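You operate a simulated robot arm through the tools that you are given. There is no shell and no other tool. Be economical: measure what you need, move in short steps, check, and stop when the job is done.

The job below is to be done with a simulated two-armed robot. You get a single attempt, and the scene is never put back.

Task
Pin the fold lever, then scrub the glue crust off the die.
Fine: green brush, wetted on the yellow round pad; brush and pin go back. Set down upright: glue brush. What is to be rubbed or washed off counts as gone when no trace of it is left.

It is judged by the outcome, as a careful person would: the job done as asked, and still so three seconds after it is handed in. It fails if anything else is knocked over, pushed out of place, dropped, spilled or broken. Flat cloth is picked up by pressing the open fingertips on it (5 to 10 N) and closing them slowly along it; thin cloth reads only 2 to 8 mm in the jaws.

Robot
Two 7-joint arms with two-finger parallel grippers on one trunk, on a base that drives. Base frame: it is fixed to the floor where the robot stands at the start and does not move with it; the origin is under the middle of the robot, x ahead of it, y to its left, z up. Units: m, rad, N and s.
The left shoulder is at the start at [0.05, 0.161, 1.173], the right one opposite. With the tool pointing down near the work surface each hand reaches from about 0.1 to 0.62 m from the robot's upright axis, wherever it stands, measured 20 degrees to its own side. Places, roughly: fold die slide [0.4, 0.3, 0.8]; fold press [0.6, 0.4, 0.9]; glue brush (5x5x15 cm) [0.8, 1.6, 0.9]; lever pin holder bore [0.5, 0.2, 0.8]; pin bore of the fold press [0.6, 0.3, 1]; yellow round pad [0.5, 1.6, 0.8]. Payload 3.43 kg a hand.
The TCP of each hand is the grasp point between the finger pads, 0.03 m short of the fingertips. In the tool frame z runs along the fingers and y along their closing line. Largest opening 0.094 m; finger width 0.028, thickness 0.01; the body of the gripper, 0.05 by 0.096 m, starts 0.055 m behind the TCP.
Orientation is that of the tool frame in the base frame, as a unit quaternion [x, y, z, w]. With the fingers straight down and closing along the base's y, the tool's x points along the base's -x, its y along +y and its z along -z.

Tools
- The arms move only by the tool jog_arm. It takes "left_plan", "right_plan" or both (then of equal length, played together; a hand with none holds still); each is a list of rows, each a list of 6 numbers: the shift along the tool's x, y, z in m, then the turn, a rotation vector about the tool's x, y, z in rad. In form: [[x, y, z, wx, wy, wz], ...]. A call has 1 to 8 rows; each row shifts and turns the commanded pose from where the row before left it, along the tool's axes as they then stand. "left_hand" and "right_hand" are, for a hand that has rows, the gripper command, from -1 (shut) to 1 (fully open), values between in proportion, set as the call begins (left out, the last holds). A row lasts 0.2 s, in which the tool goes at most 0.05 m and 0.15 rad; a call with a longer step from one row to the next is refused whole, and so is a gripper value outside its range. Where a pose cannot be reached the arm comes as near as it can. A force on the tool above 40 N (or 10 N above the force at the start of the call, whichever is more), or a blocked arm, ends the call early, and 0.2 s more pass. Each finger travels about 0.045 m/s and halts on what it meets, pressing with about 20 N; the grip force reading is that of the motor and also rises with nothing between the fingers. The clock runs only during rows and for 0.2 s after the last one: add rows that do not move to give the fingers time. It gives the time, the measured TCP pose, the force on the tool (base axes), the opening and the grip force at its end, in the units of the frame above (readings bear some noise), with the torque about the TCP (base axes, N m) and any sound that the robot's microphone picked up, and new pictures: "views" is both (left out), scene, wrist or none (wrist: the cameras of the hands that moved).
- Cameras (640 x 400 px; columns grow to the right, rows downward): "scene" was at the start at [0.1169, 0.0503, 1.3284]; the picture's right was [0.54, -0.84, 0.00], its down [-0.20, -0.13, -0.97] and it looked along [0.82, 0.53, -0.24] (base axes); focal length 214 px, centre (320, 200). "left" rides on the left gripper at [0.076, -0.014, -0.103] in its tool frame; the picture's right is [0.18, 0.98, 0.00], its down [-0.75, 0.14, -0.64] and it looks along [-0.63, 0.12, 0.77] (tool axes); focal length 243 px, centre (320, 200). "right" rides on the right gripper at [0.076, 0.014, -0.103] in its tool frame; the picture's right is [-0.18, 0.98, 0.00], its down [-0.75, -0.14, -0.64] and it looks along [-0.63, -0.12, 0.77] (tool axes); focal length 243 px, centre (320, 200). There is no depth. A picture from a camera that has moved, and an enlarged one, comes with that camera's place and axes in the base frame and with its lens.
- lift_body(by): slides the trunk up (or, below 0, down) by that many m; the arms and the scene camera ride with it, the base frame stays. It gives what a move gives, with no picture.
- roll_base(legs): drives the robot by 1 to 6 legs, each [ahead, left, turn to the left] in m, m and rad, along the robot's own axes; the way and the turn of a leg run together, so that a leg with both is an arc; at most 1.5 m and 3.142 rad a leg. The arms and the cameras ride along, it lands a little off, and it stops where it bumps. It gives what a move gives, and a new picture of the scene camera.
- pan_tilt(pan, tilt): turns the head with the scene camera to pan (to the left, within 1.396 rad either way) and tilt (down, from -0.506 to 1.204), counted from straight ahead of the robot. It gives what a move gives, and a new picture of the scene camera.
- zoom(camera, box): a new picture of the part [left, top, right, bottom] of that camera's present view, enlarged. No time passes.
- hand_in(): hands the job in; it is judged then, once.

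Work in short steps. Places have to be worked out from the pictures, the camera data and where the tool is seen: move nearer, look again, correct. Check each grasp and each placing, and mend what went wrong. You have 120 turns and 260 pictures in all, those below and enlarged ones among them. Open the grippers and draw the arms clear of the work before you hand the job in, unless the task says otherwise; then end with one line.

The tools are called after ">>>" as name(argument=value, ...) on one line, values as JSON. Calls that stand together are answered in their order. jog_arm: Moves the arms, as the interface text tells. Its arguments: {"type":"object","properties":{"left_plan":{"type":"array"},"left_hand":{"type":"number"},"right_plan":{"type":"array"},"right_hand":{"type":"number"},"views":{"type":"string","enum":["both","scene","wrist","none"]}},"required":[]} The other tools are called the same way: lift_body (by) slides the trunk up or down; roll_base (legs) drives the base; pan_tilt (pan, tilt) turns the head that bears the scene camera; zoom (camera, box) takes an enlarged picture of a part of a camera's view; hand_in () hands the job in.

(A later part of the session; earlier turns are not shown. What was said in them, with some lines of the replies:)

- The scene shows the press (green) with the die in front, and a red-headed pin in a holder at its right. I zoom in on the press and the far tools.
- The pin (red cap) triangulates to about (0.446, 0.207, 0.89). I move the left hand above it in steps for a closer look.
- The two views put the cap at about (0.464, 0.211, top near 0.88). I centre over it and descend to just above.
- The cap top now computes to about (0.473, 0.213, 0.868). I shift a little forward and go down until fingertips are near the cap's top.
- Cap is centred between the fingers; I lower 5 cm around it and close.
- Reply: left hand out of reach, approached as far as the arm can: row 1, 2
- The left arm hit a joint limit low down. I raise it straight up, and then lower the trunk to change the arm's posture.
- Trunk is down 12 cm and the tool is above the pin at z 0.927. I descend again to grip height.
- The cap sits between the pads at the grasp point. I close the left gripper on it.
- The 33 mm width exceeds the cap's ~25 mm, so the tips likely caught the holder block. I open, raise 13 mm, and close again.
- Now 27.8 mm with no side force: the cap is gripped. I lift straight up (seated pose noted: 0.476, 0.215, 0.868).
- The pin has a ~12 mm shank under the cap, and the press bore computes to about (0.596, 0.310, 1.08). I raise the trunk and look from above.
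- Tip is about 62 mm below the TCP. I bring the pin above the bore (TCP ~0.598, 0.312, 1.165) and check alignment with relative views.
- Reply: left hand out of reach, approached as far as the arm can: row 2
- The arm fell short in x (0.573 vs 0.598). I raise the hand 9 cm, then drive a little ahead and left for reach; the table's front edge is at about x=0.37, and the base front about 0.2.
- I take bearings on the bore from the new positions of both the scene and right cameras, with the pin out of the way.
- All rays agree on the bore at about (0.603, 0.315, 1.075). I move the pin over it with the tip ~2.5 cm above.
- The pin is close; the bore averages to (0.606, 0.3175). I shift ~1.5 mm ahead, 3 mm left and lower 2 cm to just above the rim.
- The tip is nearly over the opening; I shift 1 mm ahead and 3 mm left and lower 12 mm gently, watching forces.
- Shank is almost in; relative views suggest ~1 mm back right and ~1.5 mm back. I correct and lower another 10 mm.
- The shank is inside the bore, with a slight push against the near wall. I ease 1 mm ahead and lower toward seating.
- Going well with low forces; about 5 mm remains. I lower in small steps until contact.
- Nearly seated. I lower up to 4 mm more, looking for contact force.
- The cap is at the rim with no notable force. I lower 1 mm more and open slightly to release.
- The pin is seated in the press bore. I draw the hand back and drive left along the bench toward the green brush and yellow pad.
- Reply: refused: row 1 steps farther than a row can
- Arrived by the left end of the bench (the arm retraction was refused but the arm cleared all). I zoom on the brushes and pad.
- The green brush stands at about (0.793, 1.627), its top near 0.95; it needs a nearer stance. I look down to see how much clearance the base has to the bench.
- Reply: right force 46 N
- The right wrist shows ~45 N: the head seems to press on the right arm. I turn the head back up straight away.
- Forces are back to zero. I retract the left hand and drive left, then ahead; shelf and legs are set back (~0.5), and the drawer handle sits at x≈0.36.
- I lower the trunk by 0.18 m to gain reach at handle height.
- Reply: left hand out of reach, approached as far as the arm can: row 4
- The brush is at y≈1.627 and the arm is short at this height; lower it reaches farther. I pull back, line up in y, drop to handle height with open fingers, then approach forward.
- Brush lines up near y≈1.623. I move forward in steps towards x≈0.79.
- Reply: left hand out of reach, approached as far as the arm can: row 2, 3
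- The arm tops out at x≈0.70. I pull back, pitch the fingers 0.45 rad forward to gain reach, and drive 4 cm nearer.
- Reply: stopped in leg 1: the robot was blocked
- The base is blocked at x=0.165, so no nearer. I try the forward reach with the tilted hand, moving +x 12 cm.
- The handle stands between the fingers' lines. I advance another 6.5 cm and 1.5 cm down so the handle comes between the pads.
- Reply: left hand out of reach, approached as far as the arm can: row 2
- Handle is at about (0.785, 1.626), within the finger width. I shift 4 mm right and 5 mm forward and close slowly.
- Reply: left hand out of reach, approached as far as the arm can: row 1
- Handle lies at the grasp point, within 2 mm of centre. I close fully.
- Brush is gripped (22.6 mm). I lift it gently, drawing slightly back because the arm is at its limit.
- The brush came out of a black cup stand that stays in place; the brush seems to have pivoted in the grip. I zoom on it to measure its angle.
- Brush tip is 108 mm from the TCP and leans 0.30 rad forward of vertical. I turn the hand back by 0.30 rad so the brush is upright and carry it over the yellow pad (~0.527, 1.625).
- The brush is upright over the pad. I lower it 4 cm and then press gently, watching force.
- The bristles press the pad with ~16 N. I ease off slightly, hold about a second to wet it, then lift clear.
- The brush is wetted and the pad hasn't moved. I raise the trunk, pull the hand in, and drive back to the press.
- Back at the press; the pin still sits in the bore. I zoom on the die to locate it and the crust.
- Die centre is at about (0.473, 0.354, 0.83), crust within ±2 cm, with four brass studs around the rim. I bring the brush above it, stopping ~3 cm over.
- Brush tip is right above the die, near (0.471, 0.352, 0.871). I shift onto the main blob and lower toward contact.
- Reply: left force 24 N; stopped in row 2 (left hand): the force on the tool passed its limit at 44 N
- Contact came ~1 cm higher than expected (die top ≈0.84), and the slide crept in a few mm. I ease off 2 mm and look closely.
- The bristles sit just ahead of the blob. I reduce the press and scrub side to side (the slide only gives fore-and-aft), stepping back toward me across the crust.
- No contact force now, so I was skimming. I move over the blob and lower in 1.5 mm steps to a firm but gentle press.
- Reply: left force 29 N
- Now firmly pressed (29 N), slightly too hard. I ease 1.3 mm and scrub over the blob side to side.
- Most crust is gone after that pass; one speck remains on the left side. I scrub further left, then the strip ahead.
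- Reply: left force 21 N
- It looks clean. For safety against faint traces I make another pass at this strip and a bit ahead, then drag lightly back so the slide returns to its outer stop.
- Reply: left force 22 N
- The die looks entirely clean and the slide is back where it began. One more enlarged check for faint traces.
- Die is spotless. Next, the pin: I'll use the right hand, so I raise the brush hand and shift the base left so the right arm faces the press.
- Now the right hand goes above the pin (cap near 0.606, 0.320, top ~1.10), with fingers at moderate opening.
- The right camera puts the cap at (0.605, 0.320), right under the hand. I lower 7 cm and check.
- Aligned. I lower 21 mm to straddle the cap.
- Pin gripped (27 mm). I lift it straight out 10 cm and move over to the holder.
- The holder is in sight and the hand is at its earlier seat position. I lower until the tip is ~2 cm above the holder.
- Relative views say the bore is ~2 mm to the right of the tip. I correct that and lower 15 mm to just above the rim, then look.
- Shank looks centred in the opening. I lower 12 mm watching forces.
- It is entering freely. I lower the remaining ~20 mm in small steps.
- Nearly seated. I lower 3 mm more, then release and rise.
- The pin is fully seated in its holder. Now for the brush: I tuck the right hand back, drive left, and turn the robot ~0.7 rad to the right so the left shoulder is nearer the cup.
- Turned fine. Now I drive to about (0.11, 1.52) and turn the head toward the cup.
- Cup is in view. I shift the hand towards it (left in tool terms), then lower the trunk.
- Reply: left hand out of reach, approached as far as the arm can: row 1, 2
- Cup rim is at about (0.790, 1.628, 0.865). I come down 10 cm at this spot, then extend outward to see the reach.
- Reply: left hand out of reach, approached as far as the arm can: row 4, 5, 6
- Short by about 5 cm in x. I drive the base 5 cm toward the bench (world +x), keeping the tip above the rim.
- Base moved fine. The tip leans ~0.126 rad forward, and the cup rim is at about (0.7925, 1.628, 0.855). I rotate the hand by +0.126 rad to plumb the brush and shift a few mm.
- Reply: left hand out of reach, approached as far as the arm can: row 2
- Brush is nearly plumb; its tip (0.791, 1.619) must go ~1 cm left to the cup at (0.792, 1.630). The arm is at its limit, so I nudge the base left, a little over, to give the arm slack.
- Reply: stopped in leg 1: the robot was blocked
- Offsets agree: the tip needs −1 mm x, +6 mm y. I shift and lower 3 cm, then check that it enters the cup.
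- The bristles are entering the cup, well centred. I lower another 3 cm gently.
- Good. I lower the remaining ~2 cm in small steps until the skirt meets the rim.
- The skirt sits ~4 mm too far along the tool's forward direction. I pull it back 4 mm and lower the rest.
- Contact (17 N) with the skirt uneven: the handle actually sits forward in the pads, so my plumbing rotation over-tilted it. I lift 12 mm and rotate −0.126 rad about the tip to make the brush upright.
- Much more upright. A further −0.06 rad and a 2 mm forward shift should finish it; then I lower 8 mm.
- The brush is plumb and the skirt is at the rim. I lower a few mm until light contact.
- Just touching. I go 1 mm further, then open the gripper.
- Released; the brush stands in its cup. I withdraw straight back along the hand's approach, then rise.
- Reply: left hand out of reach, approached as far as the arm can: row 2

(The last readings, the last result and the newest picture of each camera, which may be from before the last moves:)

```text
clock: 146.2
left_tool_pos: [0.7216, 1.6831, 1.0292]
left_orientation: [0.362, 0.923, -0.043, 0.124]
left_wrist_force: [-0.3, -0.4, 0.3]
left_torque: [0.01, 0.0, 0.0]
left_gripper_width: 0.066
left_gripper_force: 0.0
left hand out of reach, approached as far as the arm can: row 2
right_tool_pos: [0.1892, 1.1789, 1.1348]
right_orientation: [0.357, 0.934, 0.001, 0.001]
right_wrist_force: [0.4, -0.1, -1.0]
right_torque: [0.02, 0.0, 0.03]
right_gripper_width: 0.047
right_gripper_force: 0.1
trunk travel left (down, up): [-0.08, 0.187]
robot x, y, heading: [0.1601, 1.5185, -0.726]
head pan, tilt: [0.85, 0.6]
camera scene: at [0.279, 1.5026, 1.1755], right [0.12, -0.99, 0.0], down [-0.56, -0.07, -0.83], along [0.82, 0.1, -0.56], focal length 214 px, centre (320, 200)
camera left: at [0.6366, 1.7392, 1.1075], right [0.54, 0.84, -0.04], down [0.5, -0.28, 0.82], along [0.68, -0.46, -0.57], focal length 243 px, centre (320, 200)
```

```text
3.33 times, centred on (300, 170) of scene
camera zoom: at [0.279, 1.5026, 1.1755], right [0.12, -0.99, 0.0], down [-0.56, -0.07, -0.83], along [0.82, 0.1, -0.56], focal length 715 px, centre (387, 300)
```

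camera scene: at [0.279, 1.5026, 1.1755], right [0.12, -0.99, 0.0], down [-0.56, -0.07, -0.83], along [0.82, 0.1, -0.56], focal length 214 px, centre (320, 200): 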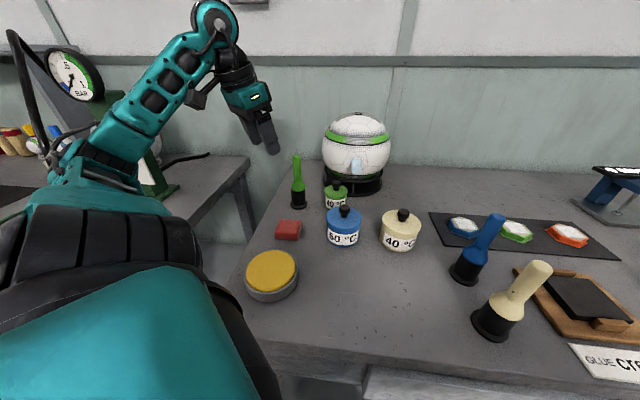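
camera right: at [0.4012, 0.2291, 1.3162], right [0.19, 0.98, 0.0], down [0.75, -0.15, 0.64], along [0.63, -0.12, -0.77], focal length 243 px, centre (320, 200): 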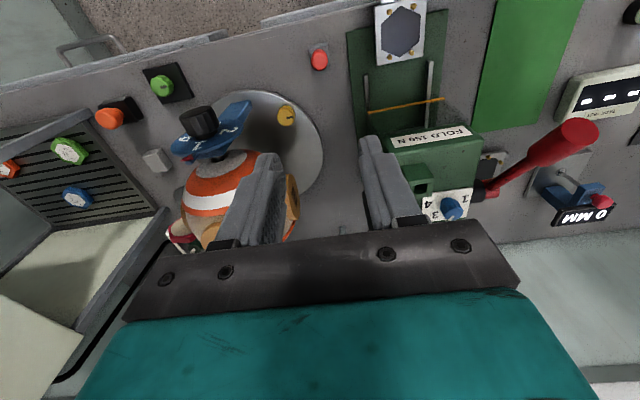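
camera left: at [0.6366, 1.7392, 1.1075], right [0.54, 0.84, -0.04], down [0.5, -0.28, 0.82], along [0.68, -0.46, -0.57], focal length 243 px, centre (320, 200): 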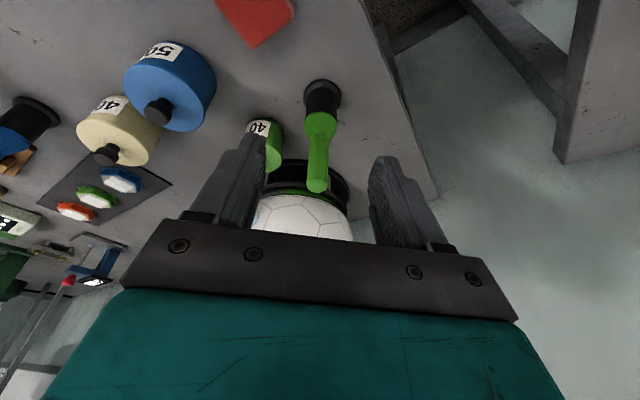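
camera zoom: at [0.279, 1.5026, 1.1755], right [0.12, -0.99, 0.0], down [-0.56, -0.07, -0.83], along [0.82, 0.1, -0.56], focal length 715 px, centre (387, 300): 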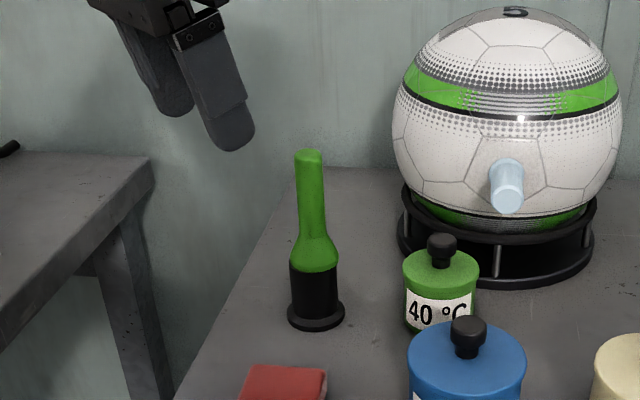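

The brush stands upright in its cup. I back the base off and open both grippers, with arms clear, before a final look.

>>> roll_base(legs=[[-0.15, -0.13, 0]])

>>> jog_arm(left_plan=[[0, 0, -0.02, 0, 0, 0], [0, 0, -0.02, 0, 0, 0], [0, 0, 0, 0, 0, 0]], right_plan=[[0, 0, -0.02, 0, 0, 0], [0, 0, 0, 0, 0, 0], [0, 0, 0, 0, 0, 0]], left_hand=1, right_hand=1, views="scene")

>>> pan_tilt(pan=0.1, tilt=0.5)

```text
clock: 148.0
left_tool_pos: [0.5235, 1.6824, 1.0288]
left_orientation: [0.364, 0.922, -0.044, 0.125]
left_wrist_force: [-0.1, 0.5, -0.7]
left_torque: [0.01, 0.01, -0.03]
left_gripper_width: 0.0658
left_gripper_force: 0.0
right_tool_pos: [-0.0103, 1.1801, 1.1349]
right_orientation: [0.359, 0.933, 0.001, 0.0]
right_wrist_force: [-0.2, -0.4, -0.9]
right_torque: [-0.02, 0.0, 0.0]
right_gripper_width: 0.0469
right_gripper_force: 0.1
trunk travel left (down, up): [-0.08, 0.187]
robot x, y, heading: [-0.0343, 1.5178, -0.73]
head pan, tilt: [0.85, 0.6]
camera scene: at [0.0806, 1.5029, 1.1756], right [0.12, -0.99, 0.0], down [-0.56, -0.07, -0.83], along [0.82, 0.1, -0.56], focal length 214 px, centre (320, 200)
```

scene: 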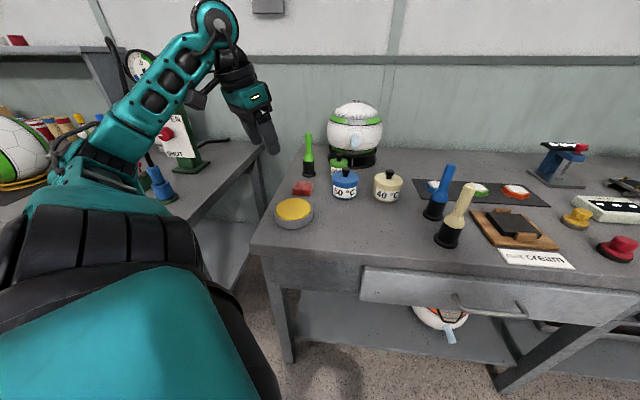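

```text
clock: 148.8
left_tool_pos: [0.5182, 1.6868, 1.0585]
left_orientation: [0.364, 0.922, -0.044, 0.125]
left_wrist_force: [1.0, -0.4, -0.1]
left_torque: [-0.01, -0.01, -0.01]
left_gripper_width: 0.094
left_gripper_force: 0.1
left hand out of reach, approached as far as the arm can: row 2
right_tool_pos: [-0.0093, 1.1782, 1.1553]
right_orientation: [0.358, 0.934, 0.0, 0.001]
right_wrist_force: [-0.1, 0.6, -0.8]
right_torque: [0.01, -0.02, -0.04]
right_gripper_width: 0.0942
right_gripper_force: 0.1
trunk travel left (down, up): [-0.08, 0.187]
robot x, y, heading: [-0.038, 1.5213, -0.731]
head pan, tilt: [0.85, 0.6]
camera scene: at [0.0809, 1.5029, 1.1755], right [0.12, -0.99, 0.0], down [-0.56, -0.07, -0.83], along [0.82, 0.1, -0.56], focal length 214 px, centre (320, 200)
```

scene: 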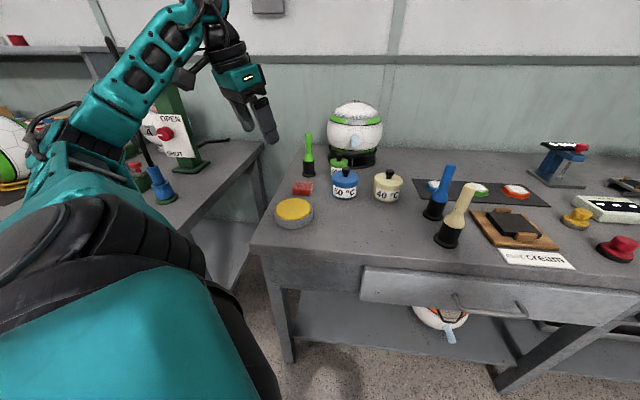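

```text
clock: 149.9
left_tool_pos: [0.5194, 1.6883, 1.0573]
left_orientation: [0.362, 0.923, -0.043, 0.125]
left_wrist_force: [-1.1, 0.3, 0.1]
left_torque: [-0.02, 0.01, -0.01]
left_gripper_width: 0.0938
left_gripper_force: 0.0
right_tool_pos: [-0.0093, 1.178, 1.156]
right_orientation: [0.359, 0.933, 0.002, -0.001]
right_wrist_force: [0.2, 0.9, -0.5]
right_torque: [-0.01, 0.0, 0.02]
right_gripper_width: 0.0936
right_gripper_force: 0.1
trunk travel left (down, up): [-0.08, 0.187]
robot x, y, heading: [-0.033, 1.5209, -0.731]
head pan, tilt: [0.099, 0.499]
camera scene: at [0.0666, 1.4388, 1.1846], right [-0.59, -0.81, 0.0], down [-0.39, 0.28, -0.88], along [0.71, -0.52, -0.48], focal length 214 px, centre (320, 200)
```

scene: 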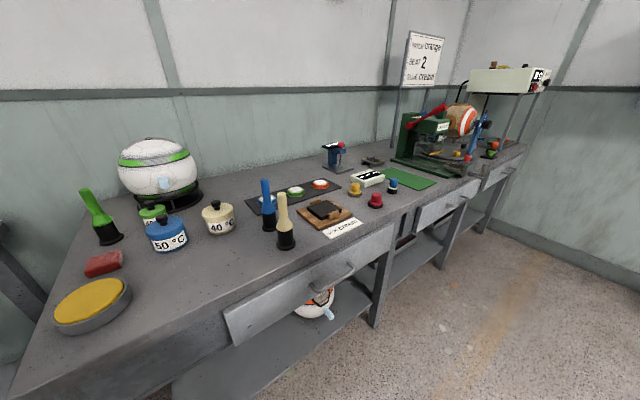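

Everything is in place. I back off a little more so the left hand is fully clear of the bench, then hand in.

>>> roll_base(legs=[[-0.17, -0.14, 0]])

>>> hand_in()

```text
clock: 151.7
left_tool_pos: [0.2989, 1.6951, 1.0594]
left_orientation: [0.363, 0.922, -0.044, 0.125]
left_wrist_force: [-0.5, 0.4, 0.6]
left_torque: [-0.01, 0.02, 0.02]
left_gripper_width: 0.0941
left_gripper_force: 0.2
right_tool_pos: [-0.2306, 1.1869, 1.156]
right_orientation: [0.359, 0.933, 0.0, 0.001]
right_wrist_force: [0.0, -0.8, -1.1]
right_torque: [0.02, 0.02, 0.01]
right_gripper_width: 0.0936
right_gripper_force: 0.0
trunk travel left (down, up): [-0.08, 0.187]
robot x, y, heading: [-0.2536, 1.5316, -0.731]
head pan, tilt: [0.099, 0.499]
camera scene: at [-0.153, 1.4471, 1.1846], right [-0.59, -0.81, 0.0], down [-0.39, 0.28, -0.88], along [0.71, -0.52, -0.48], focal length 214 px, centre (320, 200)
```

scene: 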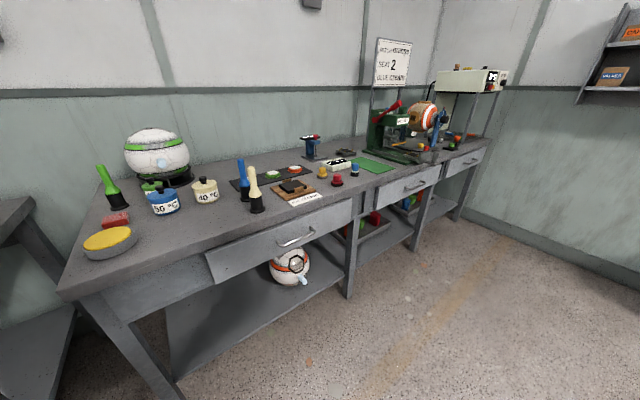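

```text
The job is handed in.
```

I pinned the fold lever, wetted the green brush on the yellow round pad and scrubbed the die until no crust was visible; the pin is back in its holder, the brush is upright in its cup, and the job is handed in.
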